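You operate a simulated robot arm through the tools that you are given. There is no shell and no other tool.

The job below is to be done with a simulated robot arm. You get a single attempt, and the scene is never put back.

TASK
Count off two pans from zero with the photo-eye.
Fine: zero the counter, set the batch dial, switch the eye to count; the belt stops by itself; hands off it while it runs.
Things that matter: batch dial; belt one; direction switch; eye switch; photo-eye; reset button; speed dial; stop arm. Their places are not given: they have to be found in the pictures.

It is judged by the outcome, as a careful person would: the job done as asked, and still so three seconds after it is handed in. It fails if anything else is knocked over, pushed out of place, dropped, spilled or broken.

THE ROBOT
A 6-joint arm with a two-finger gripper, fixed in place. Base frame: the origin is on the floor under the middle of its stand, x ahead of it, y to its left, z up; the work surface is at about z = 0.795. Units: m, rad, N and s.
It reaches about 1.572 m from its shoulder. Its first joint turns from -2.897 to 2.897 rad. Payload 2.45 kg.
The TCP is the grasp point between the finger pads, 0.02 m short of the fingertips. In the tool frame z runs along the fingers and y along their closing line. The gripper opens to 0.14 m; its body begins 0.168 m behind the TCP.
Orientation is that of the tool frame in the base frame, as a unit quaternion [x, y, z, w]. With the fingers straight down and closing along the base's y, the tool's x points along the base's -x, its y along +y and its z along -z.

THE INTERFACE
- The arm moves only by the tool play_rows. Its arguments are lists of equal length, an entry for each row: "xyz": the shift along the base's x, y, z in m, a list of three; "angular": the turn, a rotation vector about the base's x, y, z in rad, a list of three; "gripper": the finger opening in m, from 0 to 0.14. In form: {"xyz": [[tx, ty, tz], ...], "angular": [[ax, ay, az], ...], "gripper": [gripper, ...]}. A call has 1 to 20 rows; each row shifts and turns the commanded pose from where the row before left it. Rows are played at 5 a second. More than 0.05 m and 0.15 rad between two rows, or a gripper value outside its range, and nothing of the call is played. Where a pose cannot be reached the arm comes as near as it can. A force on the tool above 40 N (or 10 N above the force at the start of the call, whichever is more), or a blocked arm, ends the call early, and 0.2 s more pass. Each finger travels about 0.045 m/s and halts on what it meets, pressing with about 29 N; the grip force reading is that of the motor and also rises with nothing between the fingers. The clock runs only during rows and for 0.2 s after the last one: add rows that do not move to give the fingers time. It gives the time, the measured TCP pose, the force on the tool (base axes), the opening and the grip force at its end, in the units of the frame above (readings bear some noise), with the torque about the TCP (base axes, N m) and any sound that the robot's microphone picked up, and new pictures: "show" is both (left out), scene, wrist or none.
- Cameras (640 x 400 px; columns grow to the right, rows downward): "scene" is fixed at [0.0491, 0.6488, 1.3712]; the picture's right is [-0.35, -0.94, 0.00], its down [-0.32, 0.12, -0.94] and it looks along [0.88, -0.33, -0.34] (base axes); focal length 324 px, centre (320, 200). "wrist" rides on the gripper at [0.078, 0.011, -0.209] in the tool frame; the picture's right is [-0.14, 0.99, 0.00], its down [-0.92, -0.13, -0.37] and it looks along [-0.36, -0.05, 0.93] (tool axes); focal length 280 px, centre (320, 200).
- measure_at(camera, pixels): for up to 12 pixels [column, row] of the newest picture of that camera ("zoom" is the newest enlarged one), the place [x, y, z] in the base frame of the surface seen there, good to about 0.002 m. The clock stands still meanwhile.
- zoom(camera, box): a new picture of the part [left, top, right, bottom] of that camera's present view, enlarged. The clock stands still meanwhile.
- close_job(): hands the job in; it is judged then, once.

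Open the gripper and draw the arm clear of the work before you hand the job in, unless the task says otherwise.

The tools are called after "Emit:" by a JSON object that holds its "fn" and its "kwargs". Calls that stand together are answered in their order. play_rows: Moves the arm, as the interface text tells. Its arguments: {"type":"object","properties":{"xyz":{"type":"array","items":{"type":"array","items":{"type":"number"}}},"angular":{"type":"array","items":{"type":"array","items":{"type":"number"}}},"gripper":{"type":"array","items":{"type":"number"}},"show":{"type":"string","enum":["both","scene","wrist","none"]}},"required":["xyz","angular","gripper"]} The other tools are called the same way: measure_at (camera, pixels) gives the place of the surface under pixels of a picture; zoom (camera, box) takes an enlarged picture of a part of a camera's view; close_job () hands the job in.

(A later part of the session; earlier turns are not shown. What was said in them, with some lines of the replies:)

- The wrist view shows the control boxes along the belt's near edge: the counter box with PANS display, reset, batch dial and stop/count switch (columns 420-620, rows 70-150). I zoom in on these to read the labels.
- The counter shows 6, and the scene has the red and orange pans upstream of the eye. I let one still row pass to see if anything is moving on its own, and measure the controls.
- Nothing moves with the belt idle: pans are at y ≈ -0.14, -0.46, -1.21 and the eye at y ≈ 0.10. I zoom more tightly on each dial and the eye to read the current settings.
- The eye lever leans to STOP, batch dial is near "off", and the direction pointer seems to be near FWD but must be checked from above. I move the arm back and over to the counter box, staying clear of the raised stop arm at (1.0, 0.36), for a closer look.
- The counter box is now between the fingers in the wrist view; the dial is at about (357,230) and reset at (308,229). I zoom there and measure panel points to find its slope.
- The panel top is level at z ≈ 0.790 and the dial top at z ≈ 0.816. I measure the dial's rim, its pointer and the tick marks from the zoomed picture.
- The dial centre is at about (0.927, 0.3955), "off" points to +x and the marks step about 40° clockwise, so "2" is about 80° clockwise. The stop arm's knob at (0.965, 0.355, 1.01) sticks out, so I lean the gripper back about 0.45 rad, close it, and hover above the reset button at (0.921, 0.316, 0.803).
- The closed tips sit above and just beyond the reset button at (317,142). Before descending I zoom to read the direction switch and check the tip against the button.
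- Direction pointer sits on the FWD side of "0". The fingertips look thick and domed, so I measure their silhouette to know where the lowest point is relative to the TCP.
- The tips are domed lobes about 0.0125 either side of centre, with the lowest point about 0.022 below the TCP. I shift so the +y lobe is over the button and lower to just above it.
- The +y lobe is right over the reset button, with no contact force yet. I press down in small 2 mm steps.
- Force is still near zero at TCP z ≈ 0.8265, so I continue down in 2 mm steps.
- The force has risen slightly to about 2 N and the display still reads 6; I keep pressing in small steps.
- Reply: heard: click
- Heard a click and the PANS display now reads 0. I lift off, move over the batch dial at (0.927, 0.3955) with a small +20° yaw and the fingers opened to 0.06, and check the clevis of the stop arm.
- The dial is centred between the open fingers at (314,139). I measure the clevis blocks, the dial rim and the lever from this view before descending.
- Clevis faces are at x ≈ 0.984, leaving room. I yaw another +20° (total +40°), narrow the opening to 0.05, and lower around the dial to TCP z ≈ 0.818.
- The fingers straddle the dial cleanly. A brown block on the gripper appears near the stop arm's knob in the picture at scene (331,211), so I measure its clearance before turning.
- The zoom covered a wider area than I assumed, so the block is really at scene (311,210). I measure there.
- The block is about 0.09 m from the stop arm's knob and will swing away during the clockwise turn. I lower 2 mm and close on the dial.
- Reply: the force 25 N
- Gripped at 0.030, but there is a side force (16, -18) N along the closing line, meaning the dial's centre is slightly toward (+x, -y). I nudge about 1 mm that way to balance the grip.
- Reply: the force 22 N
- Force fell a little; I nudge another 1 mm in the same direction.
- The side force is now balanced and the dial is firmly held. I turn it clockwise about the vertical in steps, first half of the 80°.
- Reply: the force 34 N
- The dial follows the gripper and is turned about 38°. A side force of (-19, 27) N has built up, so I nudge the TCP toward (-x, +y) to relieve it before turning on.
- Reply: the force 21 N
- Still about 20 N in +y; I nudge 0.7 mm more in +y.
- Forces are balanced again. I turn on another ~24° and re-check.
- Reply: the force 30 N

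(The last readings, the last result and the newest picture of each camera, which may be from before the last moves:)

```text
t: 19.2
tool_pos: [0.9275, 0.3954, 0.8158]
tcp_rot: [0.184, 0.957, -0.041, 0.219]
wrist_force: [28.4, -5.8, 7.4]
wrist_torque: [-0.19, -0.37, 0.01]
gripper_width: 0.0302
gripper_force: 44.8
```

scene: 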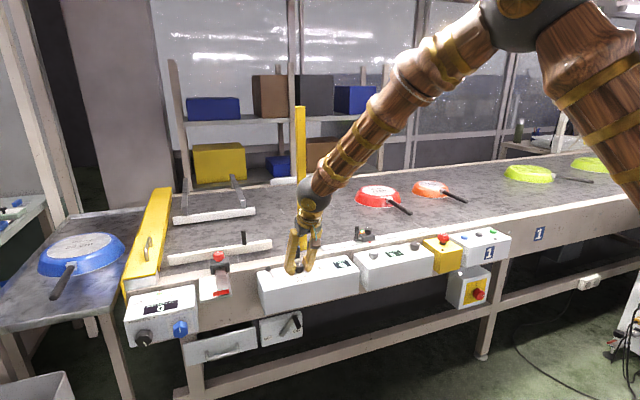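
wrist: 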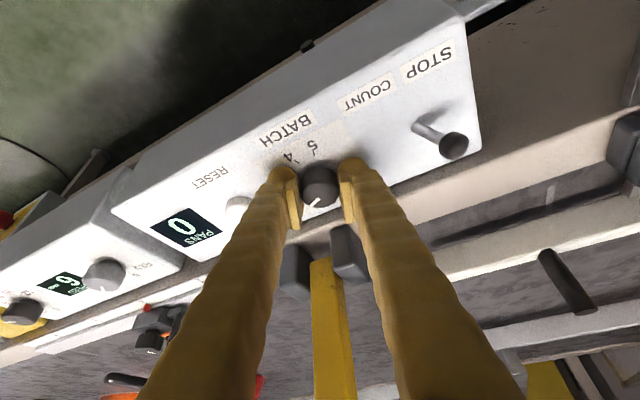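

Side force is now +28 N in x, so I nudge +x by about 1 mm while finishing the remaining ~18° turn.

Emit:
{"fn": "play_rows", "kwargs": {"xyz": [[0.001, -0.0003, 0], [0, 0, 0], [0, 0, 0]], "angular": [[0, 0, 0], [0, 0, 0], [0, 0, 0]], "gripper": [0.02, 0.02, 0.02], "show": "none"}}

```text
t: 20.0
tool_pos: [0.9278, 0.3945, 0.8144]
tcp_rot: [0.183, 0.957, -0.042, 0.22]
wrist_force: [-0.3, -4.0, 18.9]
wrist_torque: [0.0, 0.1, 0.02]
gripper_width: 0.0302
gripper_force: 44.9
```

Balanced laterally. I complete the turn with about 0.32 rad more.

Emit:
{"fn": "play_rows", "kwargs": {"xyz": [[0, 0, 0.0005], [0, 0, 0], [0, 0, 0], [0, 0, 0]], "angular": [[0, 0, -0.1], [0, 0, -0.11], [0, 0, -0.106], [0, 0, 0]], "gripper": [0.02, 0.02, 0.02, 0.02], "show": "wrist"}}

Emit:
{"fn": "zoom", "kwargs": {"camera": "wrist", "box": [240, 120, 400, 220]}}

```text
t: 21.0
tool_pos: [0.9269, 0.3956, 0.8152]
tcp_rot: [0.332, 0.916, -0.076, 0.21]
wrist_force: [1.8, 5.1, 5.8]
wrist_torque: [-0.02, -0.13, 0.02]
gripper_width: 0.0305
gripper_force: 44.7
```

wrist: 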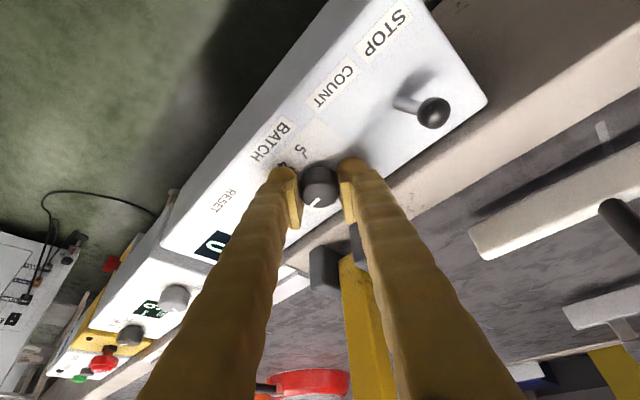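

```text
4.00 times, centred on (320, 170) of wrist
```

zoom: 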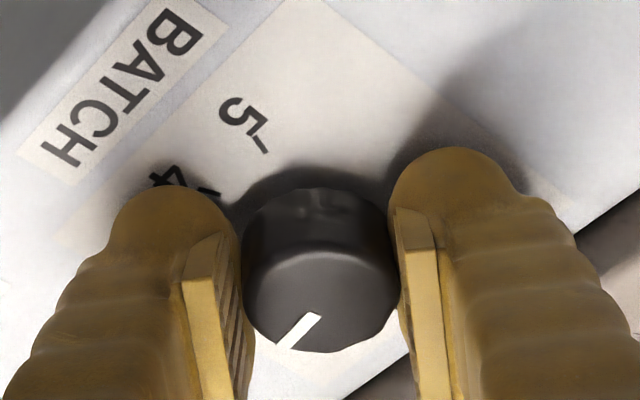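

The dial has turned a full 80° with the gripper. I release it, lift straight up and look at the pointer.

Emit:
{"fn": "play_rows", "kwargs": {"xyz": [[0, 0, 0], [0, 0, 0], [0, 0, 0.015], [0, 0, 0.03], [0, 0, 0.04], [-0.02, 0, 0.02], [0, 0, 0]], "angular": [[0, 0, 0], [0, 0, 0], [0, 0, 0], [0, 0, 0], [0, 0, 0.12], [0, 0, 0.14], [0, 0, 0]], "gripper": [0.05, 0.05, 0.05, 0.05, 0.06, 0.06, 0.06], "show": "both"}}

Emit:
{"fn": "zoom", "kwargs": {"camera": "scene", "box": [250, 235, 362, 305]}}

Emit:
{"fn": "zoom", "kwargs": {"camera": "wrist", "box": [220, 60, 420, 185]}}

```text
t: 22.6
tool_pos: [0.9083, 0.3948, 0.9205]
tcp_rot: [0.211, 0.952, -0.048, 0.218]
wrist_force: [-0.1, -0.2, -0.3]
wrist_torque: [-0.03, 0.01, 0.01]
gripper_width: 0.06
gripper_force: 0.1
```

scene: 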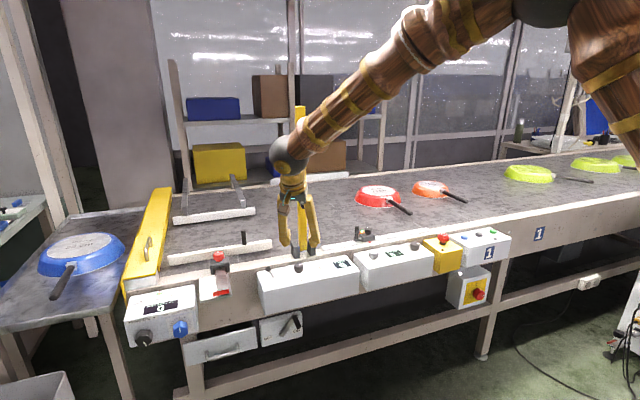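
wrist: 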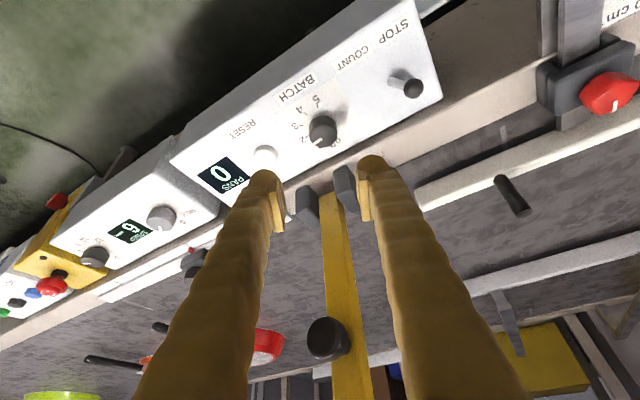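

```text
5.71 times, centred on (306, 270) of scene
```

zoom: 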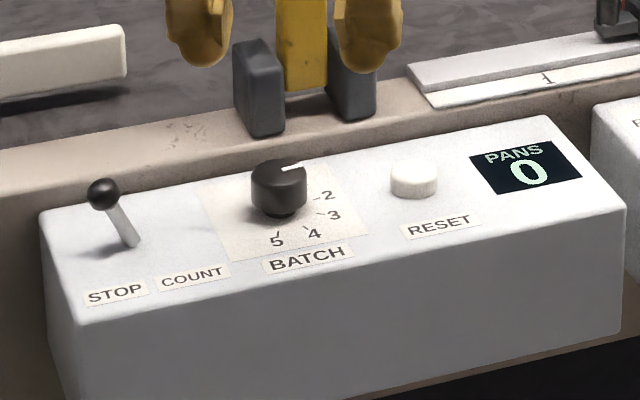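

```text
3.20 times, centred on (320, 122) of wrist
```

zoom: 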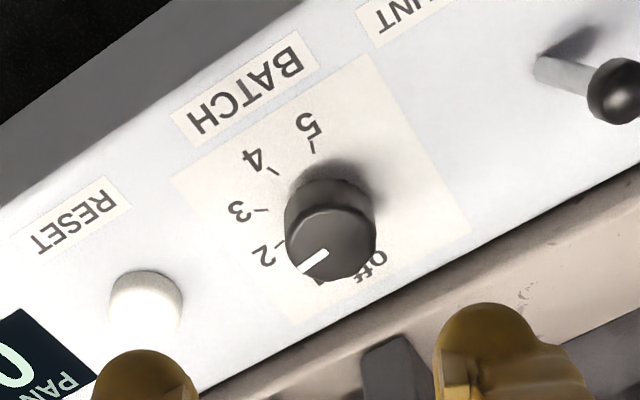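

The pointer now points right of the operator; I measure the pointer and the tick marks to get the exact bearing.

Emit:
{"fn": "measure_at", "kwargs": {"camera": "zoom", "pixels": [[324, 253], [313, 261], [303, 268], [282, 242], [260, 210], [274, 172], [314, 145], [290, 240], [372, 240], [330, 208], [335, 280]]}}

```text
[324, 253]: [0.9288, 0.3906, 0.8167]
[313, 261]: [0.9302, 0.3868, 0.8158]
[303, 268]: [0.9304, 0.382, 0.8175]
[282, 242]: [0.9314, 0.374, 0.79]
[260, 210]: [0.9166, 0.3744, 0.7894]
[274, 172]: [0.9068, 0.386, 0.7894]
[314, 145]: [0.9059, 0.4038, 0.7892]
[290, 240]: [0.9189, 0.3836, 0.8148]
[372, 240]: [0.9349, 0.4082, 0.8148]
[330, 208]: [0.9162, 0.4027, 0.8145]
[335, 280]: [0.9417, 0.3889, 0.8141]
```

The pointer bearing (79.5°) matches the "2" mark (78°), so the batch is set to 2. Next I close the fingers, square the yaw, and move to the +y side of the eye lever, whose knob is at (0.920, 0.4895, 0.830).

Emit:
{"fn": "play_rows", "kwargs": {"xyz": [[0.004, 0.03, 0], [0.004, 0.035, 0], [0.004, 0.037, 0], [0, 0.035, 0], [0, 0, 0], [0, 0, -0.03], [0, 0, -0.03], [0, 0, 0], [0, 0, 0]], "angular": [[0, 0, 0.145], [0, 0, 0.145], [0, 0, 0.145], [0, 0, 0], [0, 0, 0], [0, 0, 0], [0, 0, 0], [0, 0, 0], [0, 0, 0]], "gripper": [0.03, 0.0, 0.0, 0.0, 0.0, 0.0, 0.0, 0.0, 0.0]}}

Emit:
{"fn": "zoom", "kwargs": {"camera": "wrist", "box": [220, 80, 420, 205]}}

Emit:
{"fn": "zoom", "kwargs": {"camera": "scene", "box": [220, 210, 348, 290]}}

```text
t: 24.6
tool_pos: [0.9202, 0.5321, 0.8591]
tcp_rot: [0.0, 0.975, 0.0, 0.223]
wrist_force: [0.2, -0.3, -0.3]
wrist_torque: [0.02, 0.04, -0.01]
gripper_width: 0.0
gripper_force: 28.7
```

scene: 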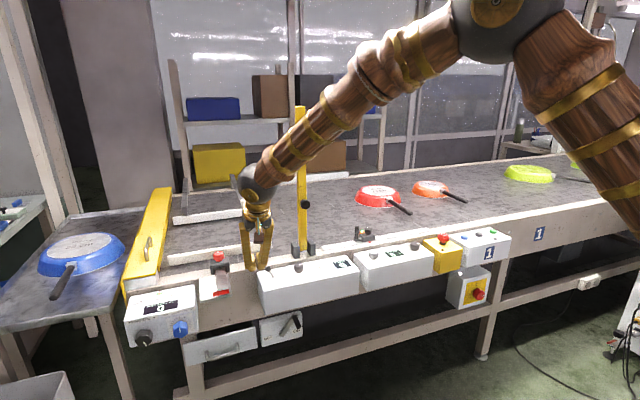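
wrist: 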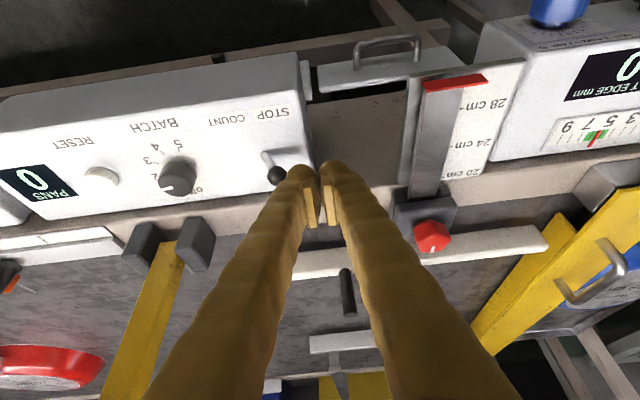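

```text
3.20 times, centred on (320, 142) of wrist
```

zoom: 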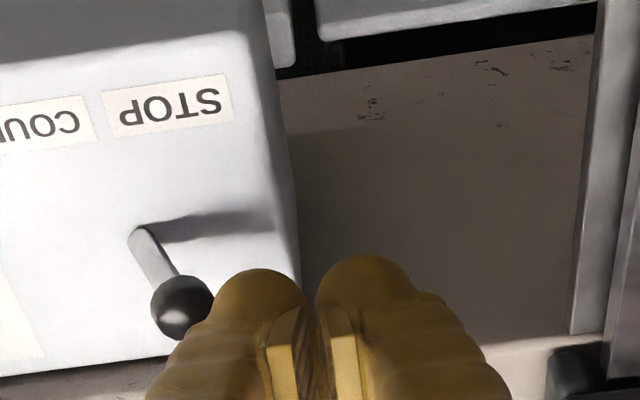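

```text
5.00 times, centred on (284, 250) of scene
```

zoom: 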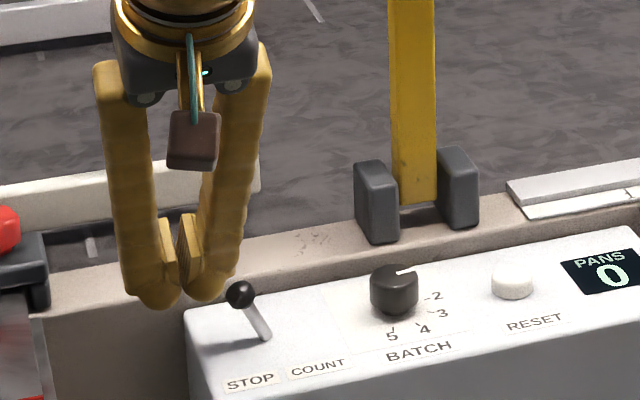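

The tips are beside the lever on its +y side with about 1 cm clearance. I lower to knob height and push toward -y (COUNT) in small steps.

Emit:
{"fn": "play_rows", "kwargs": {"xyz": [[0, 0, -0.014], [0, 0, -0.012], [0, 0, 0], [0, -0.006, 0], [0, -0.005, 0], [0, -0.004, 0], [0, -0.004, 0], [0, 0, 0]], "angular": [[0, 0, 0], [0, 0, 0], [0, 0, 0], [0, 0, 0], [0, 0, 0], [0, 0, 0], [0, 0, 0], [0, 0, 0]], "gripper": [0.0, 0.0, 0.0, 0.0, 0.0, 0.0, 0.0, 0.0]}}

Emit:
{"fn": "zoom", "kwargs": {"camera": "scene", "box": [220, 210, 348, 290]}}

```text
t: 26.4
tool_pos: [0.9182, 0.5129, 0.8346]
tcp_rot: [0.0, 0.975, 0.0, 0.223]
wrist_force: [0.2, -0.3, -0.4]
wrist_torque: [-0.01, 0.0, -0.03]
gripper_width: 0.0
gripper_force: 28.9
```

scene: 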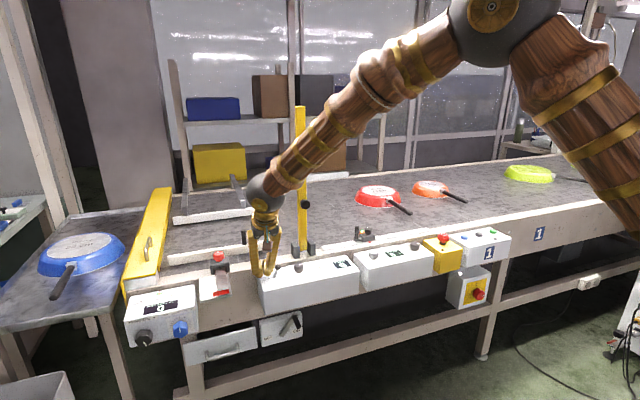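
wrist: 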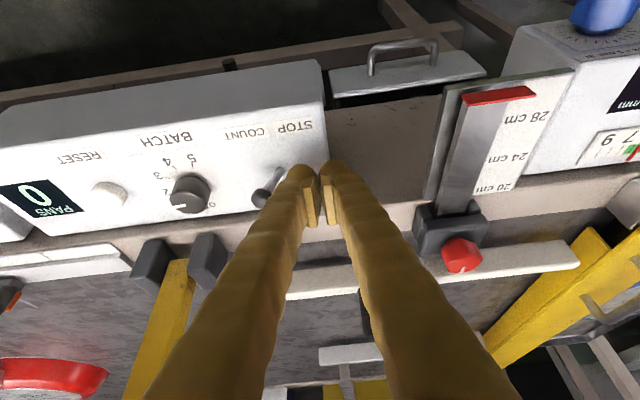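

```text
5.00 times, centred on (284, 250) of scene
```

zoom: 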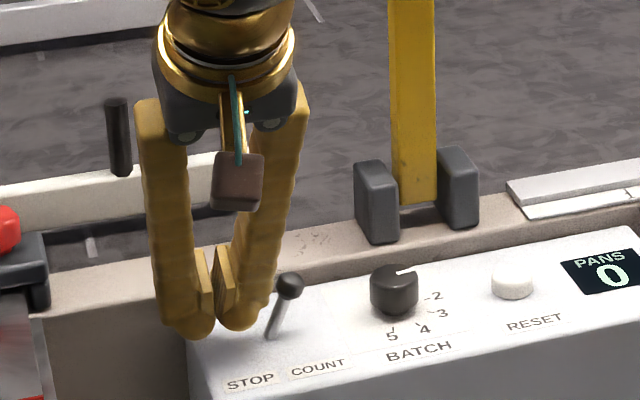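

The lever now leans the other way, toward COUNT, with no remaining force. I measure the knob and watch whether anything has started.

Emit:
{"fn": "measure_at", "kwargs": {"camera": "zoom", "pixels": [[290, 283], [273, 330], [280, 310]]}}

Emit:
{"fn": "zoom", "kwargs": {"camera": "wrist", "box": [200, 90, 360, 190]}}

Emit:
{"fn": "measure_at", "kwargs": {"camera": "scene", "pixels": [[378, 197], [430, 188]]}}

```text
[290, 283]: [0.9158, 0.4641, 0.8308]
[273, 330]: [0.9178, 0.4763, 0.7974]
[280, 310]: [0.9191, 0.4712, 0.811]
```

```text
4.00 times, centred on (280, 140) of wrist
```

zoom: 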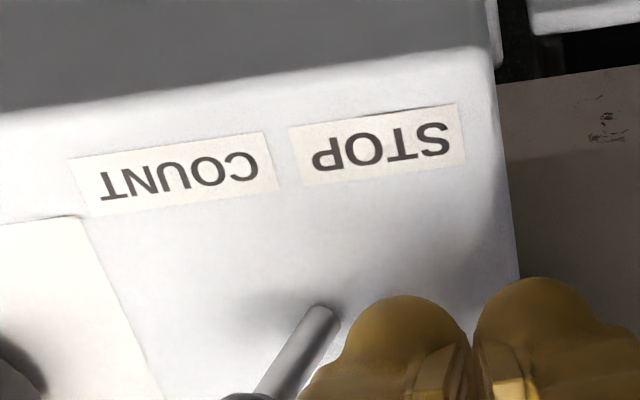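

```text
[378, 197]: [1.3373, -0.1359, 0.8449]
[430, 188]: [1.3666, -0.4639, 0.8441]
```

The eye lever is in COUNT (knob at y ≈ 0.464) and the pans haven't moved. I back off and up, then travel along y toward the start/stop box, keeping x ≈ 0.86 and z ≈ 0.94.

Emit:
{"fn": "play_rows", "kwargs": {"xyz": [[0, 0.008, 0], [0, 0, 0.03], [-0.01, 0, 0.04], [-0.03, 0, 0.03], [-0.02, -0.03, 0.01], [0, -0.045, 0], [0, -0.045, 0], [0, -0.045, 0], [0, -0.045, 0], [0, -0.045, 0], [0, -0.045, 0], [0, -0.045, 0], [0, -0.045, 0], [0, -0.045, 0], [0, 0, 0]], "angular": [[0, 0, 0], [0, 0, 0], [0, 0, 0], [0, 0, 0], [0, 0, 0], [0, 0, 0], [0, 0, 0], [0, 0, 0], [0, 0, 0], [0, 0, 0], [0, 0, 0], [0, 0, 0], [0, 0, 0], [0, 0, 0], [0, 0, 0]], "gripper": [0.0, 0.0, 0.0, 0.0, 0.0, 0.0, 0.0, 0.0, 0.0, 0.0, 0.0, 0.0, 0.0, 0.0, 0.0]}}

Emit:
{"fn": "zoom", "kwargs": {"camera": "wrist", "box": [160, 60, 480, 260]}}

Emit:
{"fn": "zoom", "kwargs": {"camera": "scene", "box": [250, 220, 378, 300]}}

```text
t: 29.6
tool_pos: [0.8586, 0.0848, 0.9442]
tcp_rot: [0.0, 0.975, 0.0, 0.224]
wrist_force: [-0.3, 0.5, -0.1]
wrist_torque: [-0.01, -0.01, 0.0]
gripper_width: 0.0
gripper_force: 29.7
```

scene: 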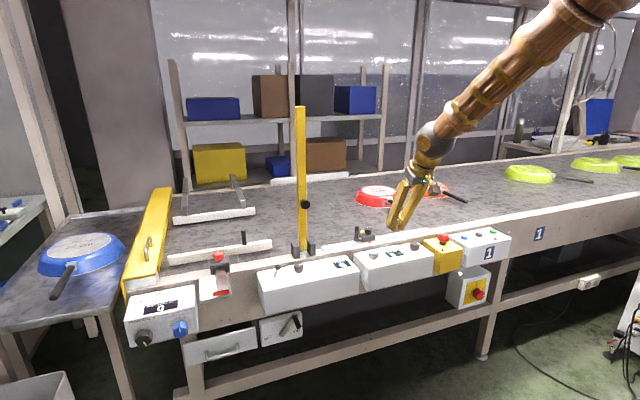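
wrist: 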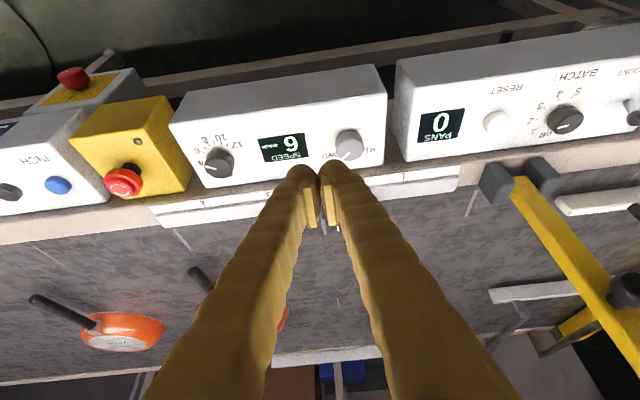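

```text
2.00 times, centred on (320, 160) of wrist
```

zoom: 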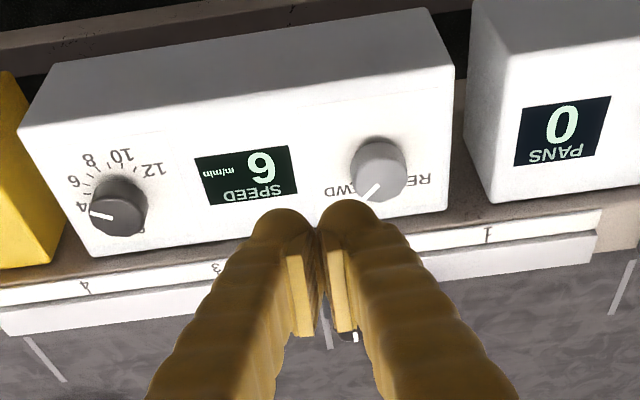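

```text
5.00 times, centred on (314, 260) of scene
```

zoom: 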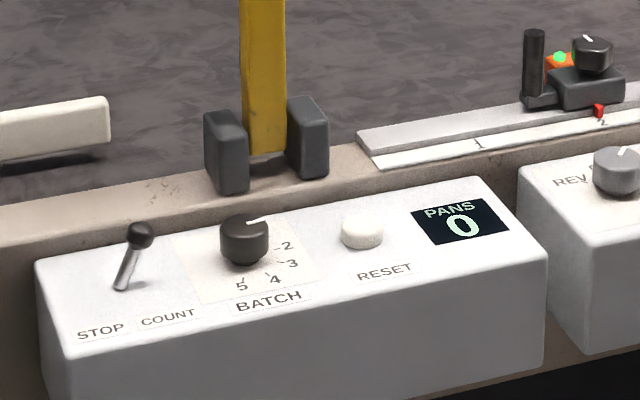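

The lever is at COUNT, dial at 2, counter 0, and the direction pointer looks at "FWD". I verify that pointer's bearing and the start button's place.

Emit:
{"fn": "measure_at", "kwargs": {"camera": "wrist", "pixels": [[350, 151], [343, 158], [337, 141], [360, 137], [327, 155], [372, 151], [57, 185], [10, 192], [122, 182]]}}

Emit:
{"fn": "zoom", "kwargs": {"camera": "wrist", "box": [310, 110, 406, 170]}}

Emit:
{"fn": "zoom", "kwargs": {"camera": "scene", "box": [420, 215, 532, 285]}}

```text
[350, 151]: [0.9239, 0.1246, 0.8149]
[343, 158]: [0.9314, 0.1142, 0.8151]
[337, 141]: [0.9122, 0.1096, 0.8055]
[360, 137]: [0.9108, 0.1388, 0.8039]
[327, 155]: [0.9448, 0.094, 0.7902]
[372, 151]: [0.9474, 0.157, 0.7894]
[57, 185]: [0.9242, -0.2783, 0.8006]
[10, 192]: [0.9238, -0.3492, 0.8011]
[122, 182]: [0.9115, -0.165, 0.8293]
```

```text
6.67 times, centred on (358, 140) of wrist
```

zoom: 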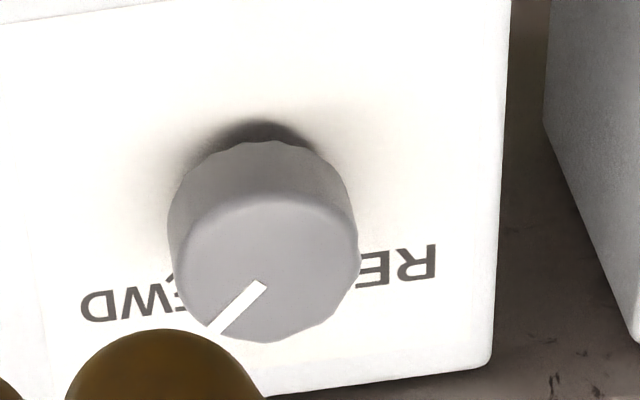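

```text
5.71 times, centred on (476, 250) of scene
```

zoom: 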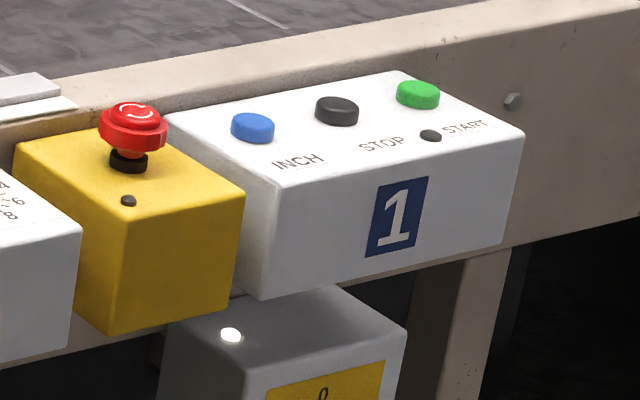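

Direction is at FWD, E-stop is out and the isolator is on, so only START remains. I travel to above the green START button at about (0.926, -0.430, 0.80).

Emit:
{"fn": "play_rows", "kwargs": {"xyz": [[0, -0.04, 0], [0, -0.045, 0], [0, -0.045, 0], [0, -0.045, 0], [0, -0.045, 0], [0, -0.045, 0], [0, -0.045, 0], [0, -0.045, 0], [0, -0.045, 0], [0, -0.045, 0], [0, -0.045, 0], [0.02, -0.0375, 0], [0.03, 0, -0.02], [0.017, 0, -0.03], [0, 0, -0.03], [0, 0, 0], [0, 0, 0]], "angular": [[0, 0, 0], [0, 0, 0], [0, 0, 0], [0, 0, 0], [0, 0, 0], [0, 0, 0], [0, 0, 0], [0, 0, 0], [0, 0, 0], [0, 0, 0], [0, 0, 0], [0, 0, 0], [0, 0, 0], [0, 0, 0], [0, 0, 0], [0, 0, 0], [0, 0, 0]], "gripper": [0.0, 0.0, 0.0, 0.0, 0.0, 0.0, 0.0, 0.0, 0.0, 0.0, 0.0, 0.0, 0.0, 0.0, 0.0, 0.0, 0.0]}}

Emit:
{"fn": "zoom", "kwargs": {"camera": "wrist", "box": [240, 90, 400, 190]}}

Emit:
{"fn": "zoom", "kwargs": {"camera": "scene", "box": [420, 185, 532, 285]}}

```text
t: 33.2
tool_pos: [0.9259, -0.4404, 0.8647]
tcp_rot: [0.0, 0.975, 0.0, 0.224]
wrist_force: [-0.3, 0.2, 0.5]
wrist_torque: [-0.01, -0.03, 0.03]
gripper_width: 0.0002
gripper_force: 28.5
```

scene: 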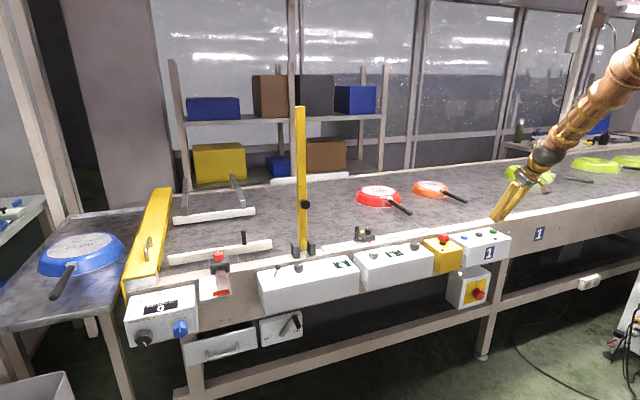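
wrist: 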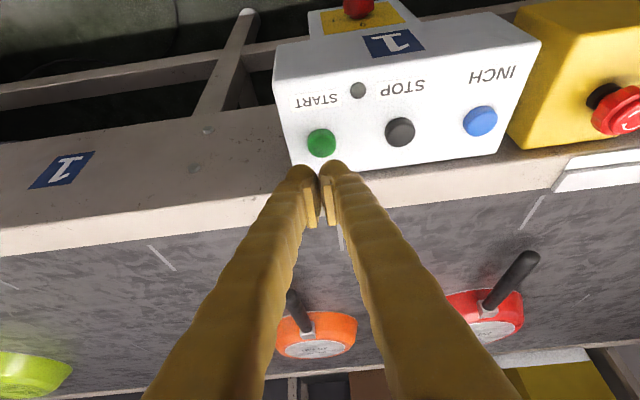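

```text
4.00 times, centred on (320, 140) of wrist
```

zoom: 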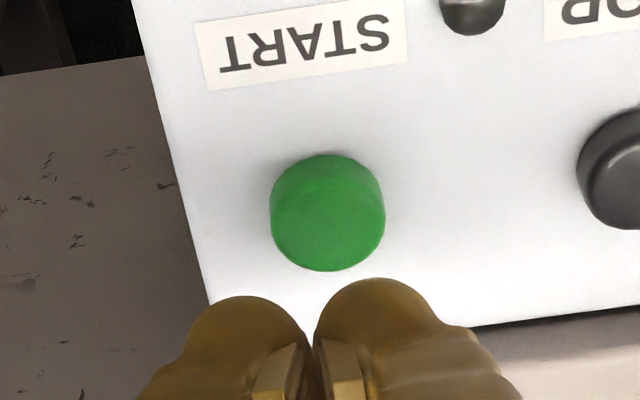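

```text
4.00 times, centred on (476, 235) of scene
```

zoom: 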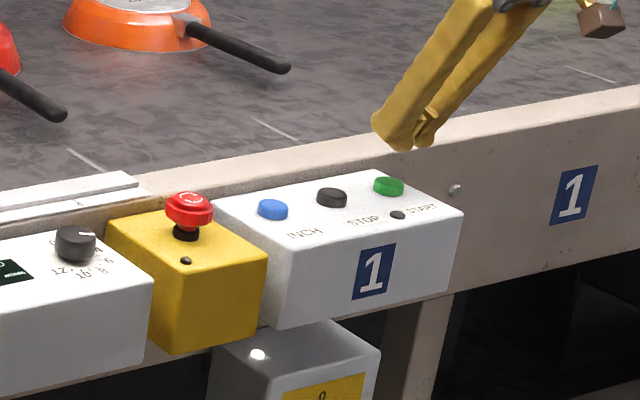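

The START button is at wrist (322,145), just ahead of the tips. I measure its top and rim before pressing.

Emit:
{"fn": "measure_at", "kwargs": {"camera": "wrist", "pixels": [[322, 145], [310, 145], [334, 145], [322, 137], [322, 154], [399, 130], [357, 90]]}}

```text
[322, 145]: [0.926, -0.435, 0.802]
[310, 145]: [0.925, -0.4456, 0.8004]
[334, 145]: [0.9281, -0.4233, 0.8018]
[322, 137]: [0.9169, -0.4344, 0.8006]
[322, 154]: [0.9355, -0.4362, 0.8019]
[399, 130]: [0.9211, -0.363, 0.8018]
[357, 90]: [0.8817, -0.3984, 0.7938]
```

Button centre is (0.926, -0.434). I press it with the +y lobe and lift right away, within one call.

Emit:
{"fn": "play_rows", "kwargs": {"xyz": [[0.001, -0.004, -0.015], [0, 0, -0.015], [0, 0, -0.01], [0, 0, -0.004], [0, 0, -0.002], [0, 0, -0.002], [0, 0, 0], [0, 0, 0.01], [0, 0, 0.03], [0, 0, 0.03], [-0.03, 0, 0.02], [0, 0, 0]], "angular": [[0, 0, 0], [0, 0, 0], [0, 0, 0], [0, 0, 0], [0, 0, 0], [0, 0, 0], [0, 0, 0], [0, 0, 0], [0, 0, 0], [0, 0, 0], [0, 0, 0], [0, 0, 0]], "gripper": [0.0, 0.0, 0.0, 0.0, 0.0, 0.0, 0.0, 0.0, 0.0, 0.0, 0.0, 0.0]}}

```text
t: 35.8
tool_pos: [0.8972, -0.4437, 0.9074]
tcp_rot: [-0.001, 0.975, 0.0, 0.224]
wrist_force: [-0.3, -0.1, -0.6]
wrist_torque: [0.02, -0.02, 0.01]
gripper_width: 0.0003
gripper_force: 29.2
heard: click
```

scene: 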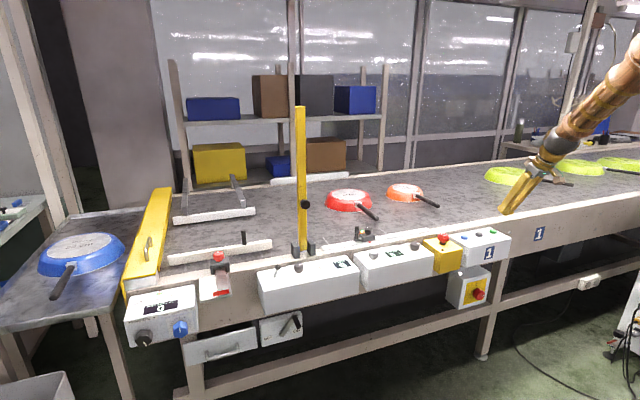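
wrist: 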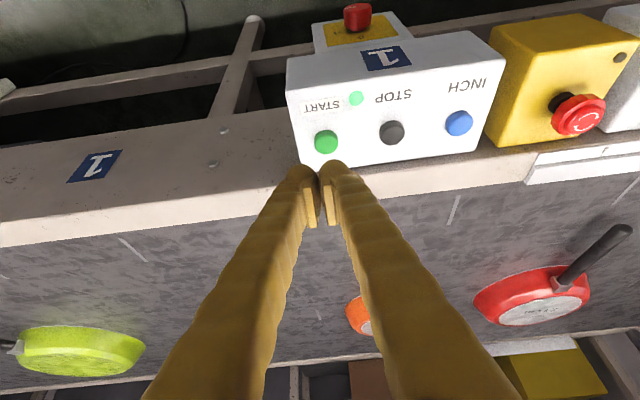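

The click sounded, the green lamp is lit and the pans are travelling left (forward). I draw the arm back away from the belt and let it run untouched, watching the counter.

Emit:
{"fn": "play_rows", "kwargs": {"xyz": [[-0.03, 0, 0.02], [-0.04, 0, 0.02], [-0.04, 0, 0.02], [0, 0, 0.02], [0, 0, 0]], "angular": [[0, 0, 0], [0, 0, 0], [0, 0, 0], [0, 0, 0], [0, 0, 0]], "gripper": [0.0, 0.0, 0.0, 0.0, 0.0], "show": "scene"}}

Emit:
{"fn": "zoom", "kwargs": {"camera": "scene", "box": [250, 180, 442, 300]}}

```text
t: 37.0
tool_pos: [0.7874, -0.4459, 0.987]
tcp_rot: [0.0, 0.975, -0.001, 0.224]
wrist_force: [0.2, -0.4, -1.7]
wrist_torque: [0.02, -0.01, -0.01]
gripper_width: 0.0
gripper_force: 28.8
```

scene: 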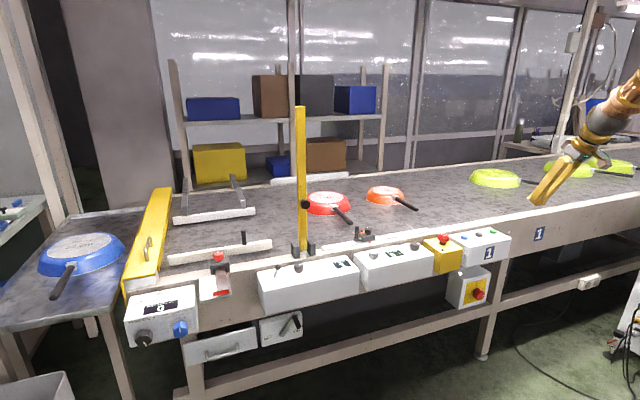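

```text
3.33 times, centred on (346, 240) of scene
```

zoom: 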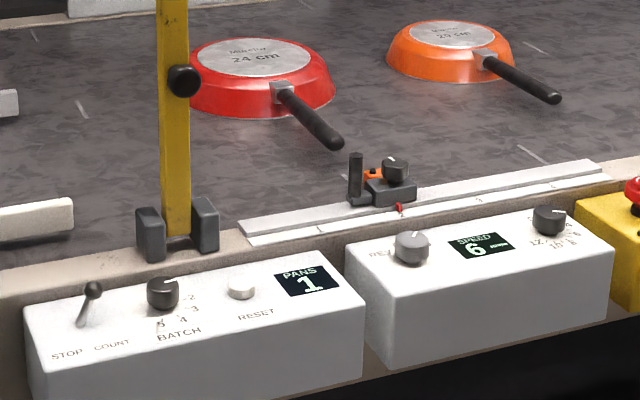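

The counter reads 1 after the red pan passed; the eye's beam was broken and the orange pan approaches. I keep hands off and wait.

Emit:
{"fn": "play_rows", "kwargs": {"xyz": [[0, 0, 0], [0, 0, 0], [0, 0, 0], [0, 0, 0], [0, 0, 0], [0, 0, 0], [0, 0, 0], [0, 0, 0]], "angular": [[0, 0, 0], [0, 0, 0], [0, 0, 0], [0, 0, 0], [0, 0, 0], [0, 0, 0], [0, 0, 0], [0, 0, 0]], "gripper": [0.03, 0.06, 0.06, 0.06, 0.06, 0.06, 0.06, 0.06], "show": "scene"}}

Emit:
{"fn": "zoom", "kwargs": {"camera": "scene", "box": [210, 180, 402, 300]}}

```text
t: 38.8
tool_pos: [0.7869, -0.4457, 0.9859]
tcp_rot: [0.0, 0.975, 0.0, 0.223]
wrist_force: [0.0, -0.3, -0.2]
wrist_torque: [0.01, 0.01, -0.03]
gripper_width: 0.0604
gripper_force: 0.0
```

scene: 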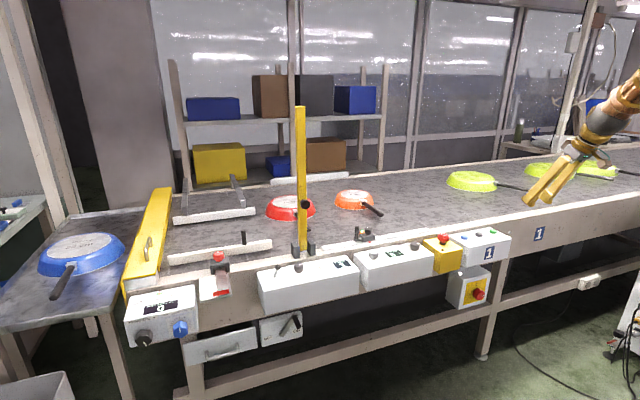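

```text
3.33 times, centred on (306, 240) of scene
```

zoom: 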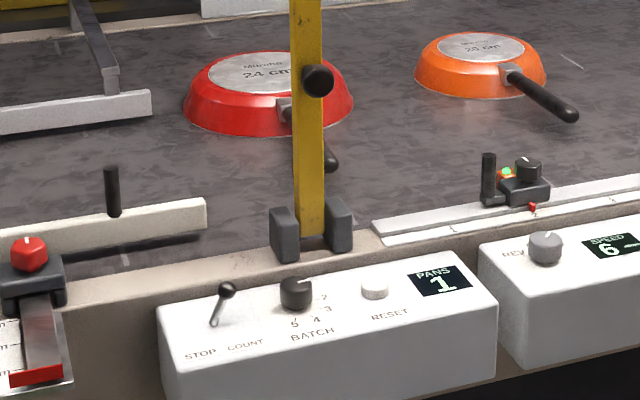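

The orange pan is just reaching the eye with the count still at 1 and everything running normally. I keep waiting without moving.

Emit:
{"fn": "play_rows", "kwargs": {"xyz": [[0, 0, 0], [0, 0, 0], [0, 0, 0], [0, 0, 0], [0, 0, 0], [0, 0, 0], [0, 0, 0], [0, 0, 0]], "angular": [[0, 0, 0], [0, 0, 0], [0, 0, 0], [0, 0, 0], [0, 0, 0], [0, 0, 0], [0, 0, 0], [0, 0, 0]], "gripper": [0.06, 0.06, 0.06, 0.06, 0.06, 0.06, 0.06, 0.06], "show": "scene"}}

Emit:
{"fn": "zoom", "kwargs": {"camera": "scene", "box": [210, 180, 402, 300]}}

```text
t: 40.6
tool_pos: [0.7872, -0.4458, 0.9875]
tcp_rot: [0.0, 0.975, 0.0, 0.223]
wrist_force: [0.2, -0.3, 1.1]
wrist_torque: [-0.04, -0.03, -0.03]
gripper_width: 0.0601
gripper_force: 0.0
```

scene: 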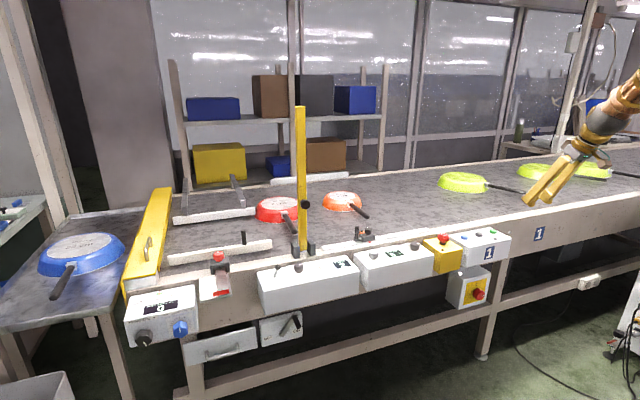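

```text
3.33 times, centred on (306, 240) of scene
```

zoom: 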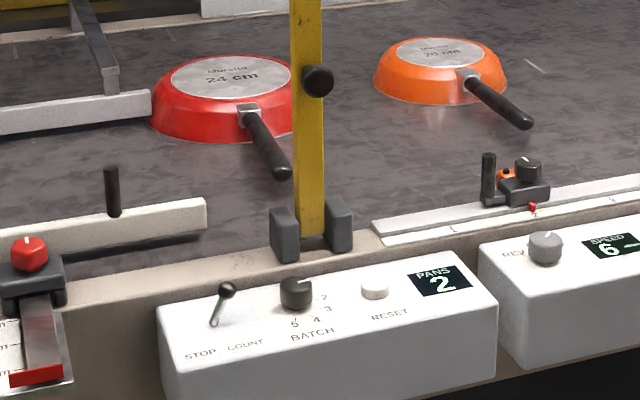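

The counter now reads 2 and the orange pan is at the eye; movement since the last picture was short. I wait a second more to confirm the belt has stopped.

Emit:
{"fn": "play_rows", "kwargs": {"xyz": [[0, 0, 0], [0, 0, 0], [0, 0, 0], [0, 0, 0], [0, 0, 0], [0, 0, 0]], "angular": [[0, 0, 0], [0, 0, 0], [0, 0, 0], [0, 0, 0], [0, 0, 0], [0, 0, 0]], "gripper": [0.08, 0.1, 0.12, 0.14, 0.14, 0.14], "show": "both"}}

Emit:
{"fn": "zoom", "kwargs": {"camera": "scene", "box": [210, 180, 402, 300]}}

Emit:
{"fn": "zoom", "kwargs": {"camera": "scene", "box": [420, 215, 532, 285]}}

```text
t: 42.0
tool_pos: [0.787, -0.446, 0.987]
tcp_rot: [0.0, 0.975, 0.001, 0.223]
wrist_force: [0.3, 0.6, 0.5]
wrist_torque: [-0.01, -0.02, -0.02]
gripper_width: 0.1397
gripper_force: 0.1
```

scene: 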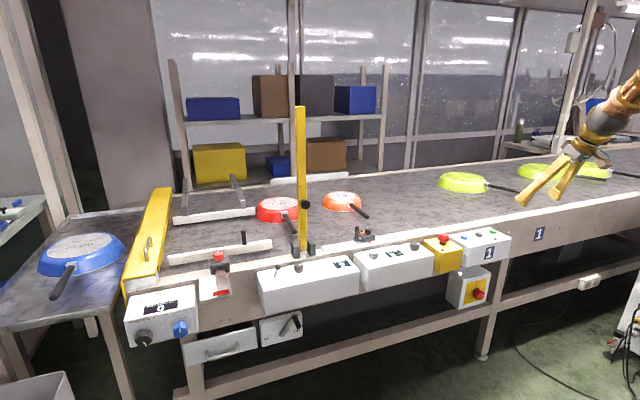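
wrist: 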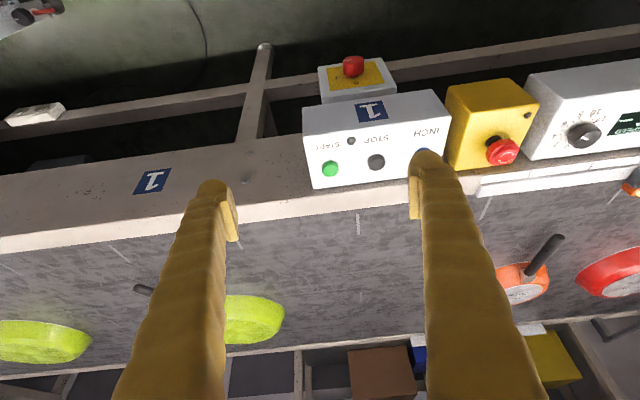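

```text
3.33 times, centred on (306, 240) of scene
```

zoom: 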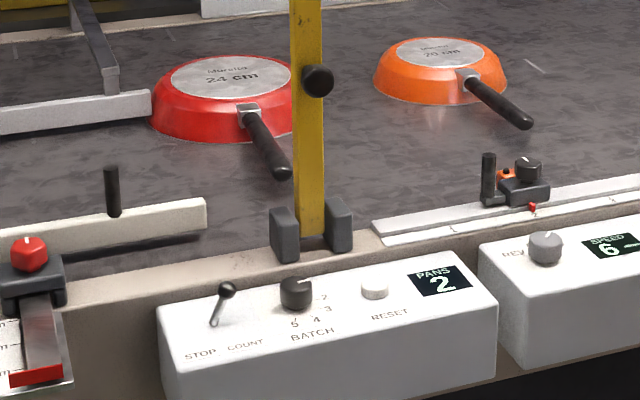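

```text
5.71 times, centred on (476, 250) of scene
```

zoom: 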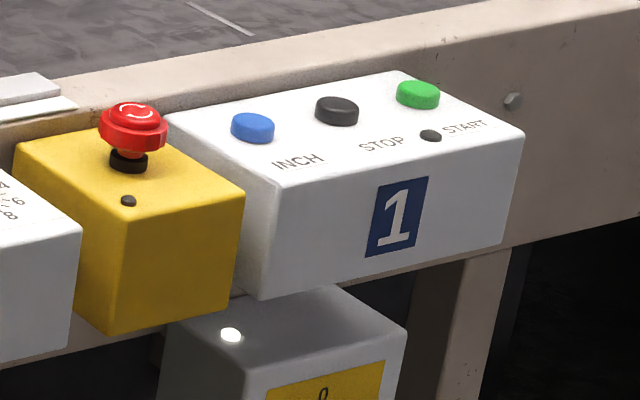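

The belt has stopped on its own, the lamp is off, the counter holds at 2 and no pan has moved since. I raise the open gripper a little further clear.

Emit:
{"fn": "play_rows", "kwargs": {"xyz": [[-0.02, 0, 0.04], [-0.02, 0, 0.04], [0, 0, 0.04], [0, 0, 0], [0, 0, 0]], "angular": [[0, 0, 0], [0, 0, 0], [0, 0, 0], [0, 0, 0], [0, 0, 0]], "gripper": [0.14, 0.14, 0.14, 0.14, 0.14], "show": "scene"}}

```text
t: 43.2
tool_pos: [0.7482, -0.445, 1.1064]
tcp_rot: [0.0, 0.975, 0.0, 0.223]
wrist_force: [0.1, 0.3, 0.6]
wrist_torque: [-0.02, -0.01, 0.01]
gripper_width: 0.1399
gripper_force: 0.1
```

scene: 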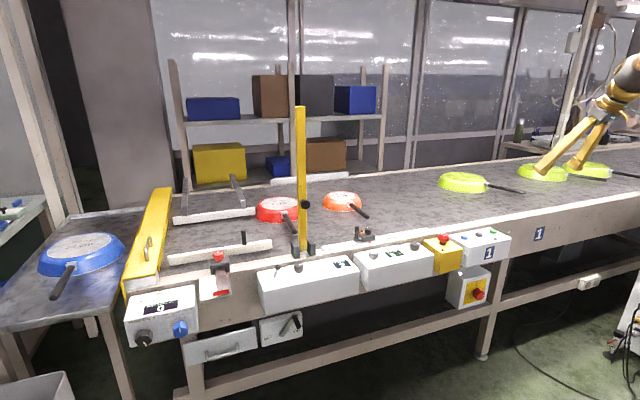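

The pans are at rest at the same pixels (275,209) and (342,201), the counter shows 2, and the arm is clear with the gripper open. I hand the job in.

Emit:
{"fn": "close_job", "kwargs": {}}

```text
The job is handed in.
```

Two pans, the red and the orange, were counted off from zero, and the belt stopped by itself with the counter at 2. The job is handed in.

- **Counter:** I pressed reset and the display went from 6 to 0 before anything ran.
- **Batch dial:** I turned it from "off" to 2 and checked the pointer against the mark.
- **Eye switch:** I moved it from STOP to COUNT and left it there.
- **Start:** Switching the eye to count did not start the belt, so I pressed the green START button once. The direction switch was already at FWD and the stop arm was already up. I didn't touch either of those, the speed dial or the photo-eye.
- **Run:** I kept the arm clear while the belt ran. The count went 1, then 2, the start lamp went out, and the pans stayed still afterwards.

Nothing looked knocked over or moved out of place. I left the arm drawn back with the gripper open.
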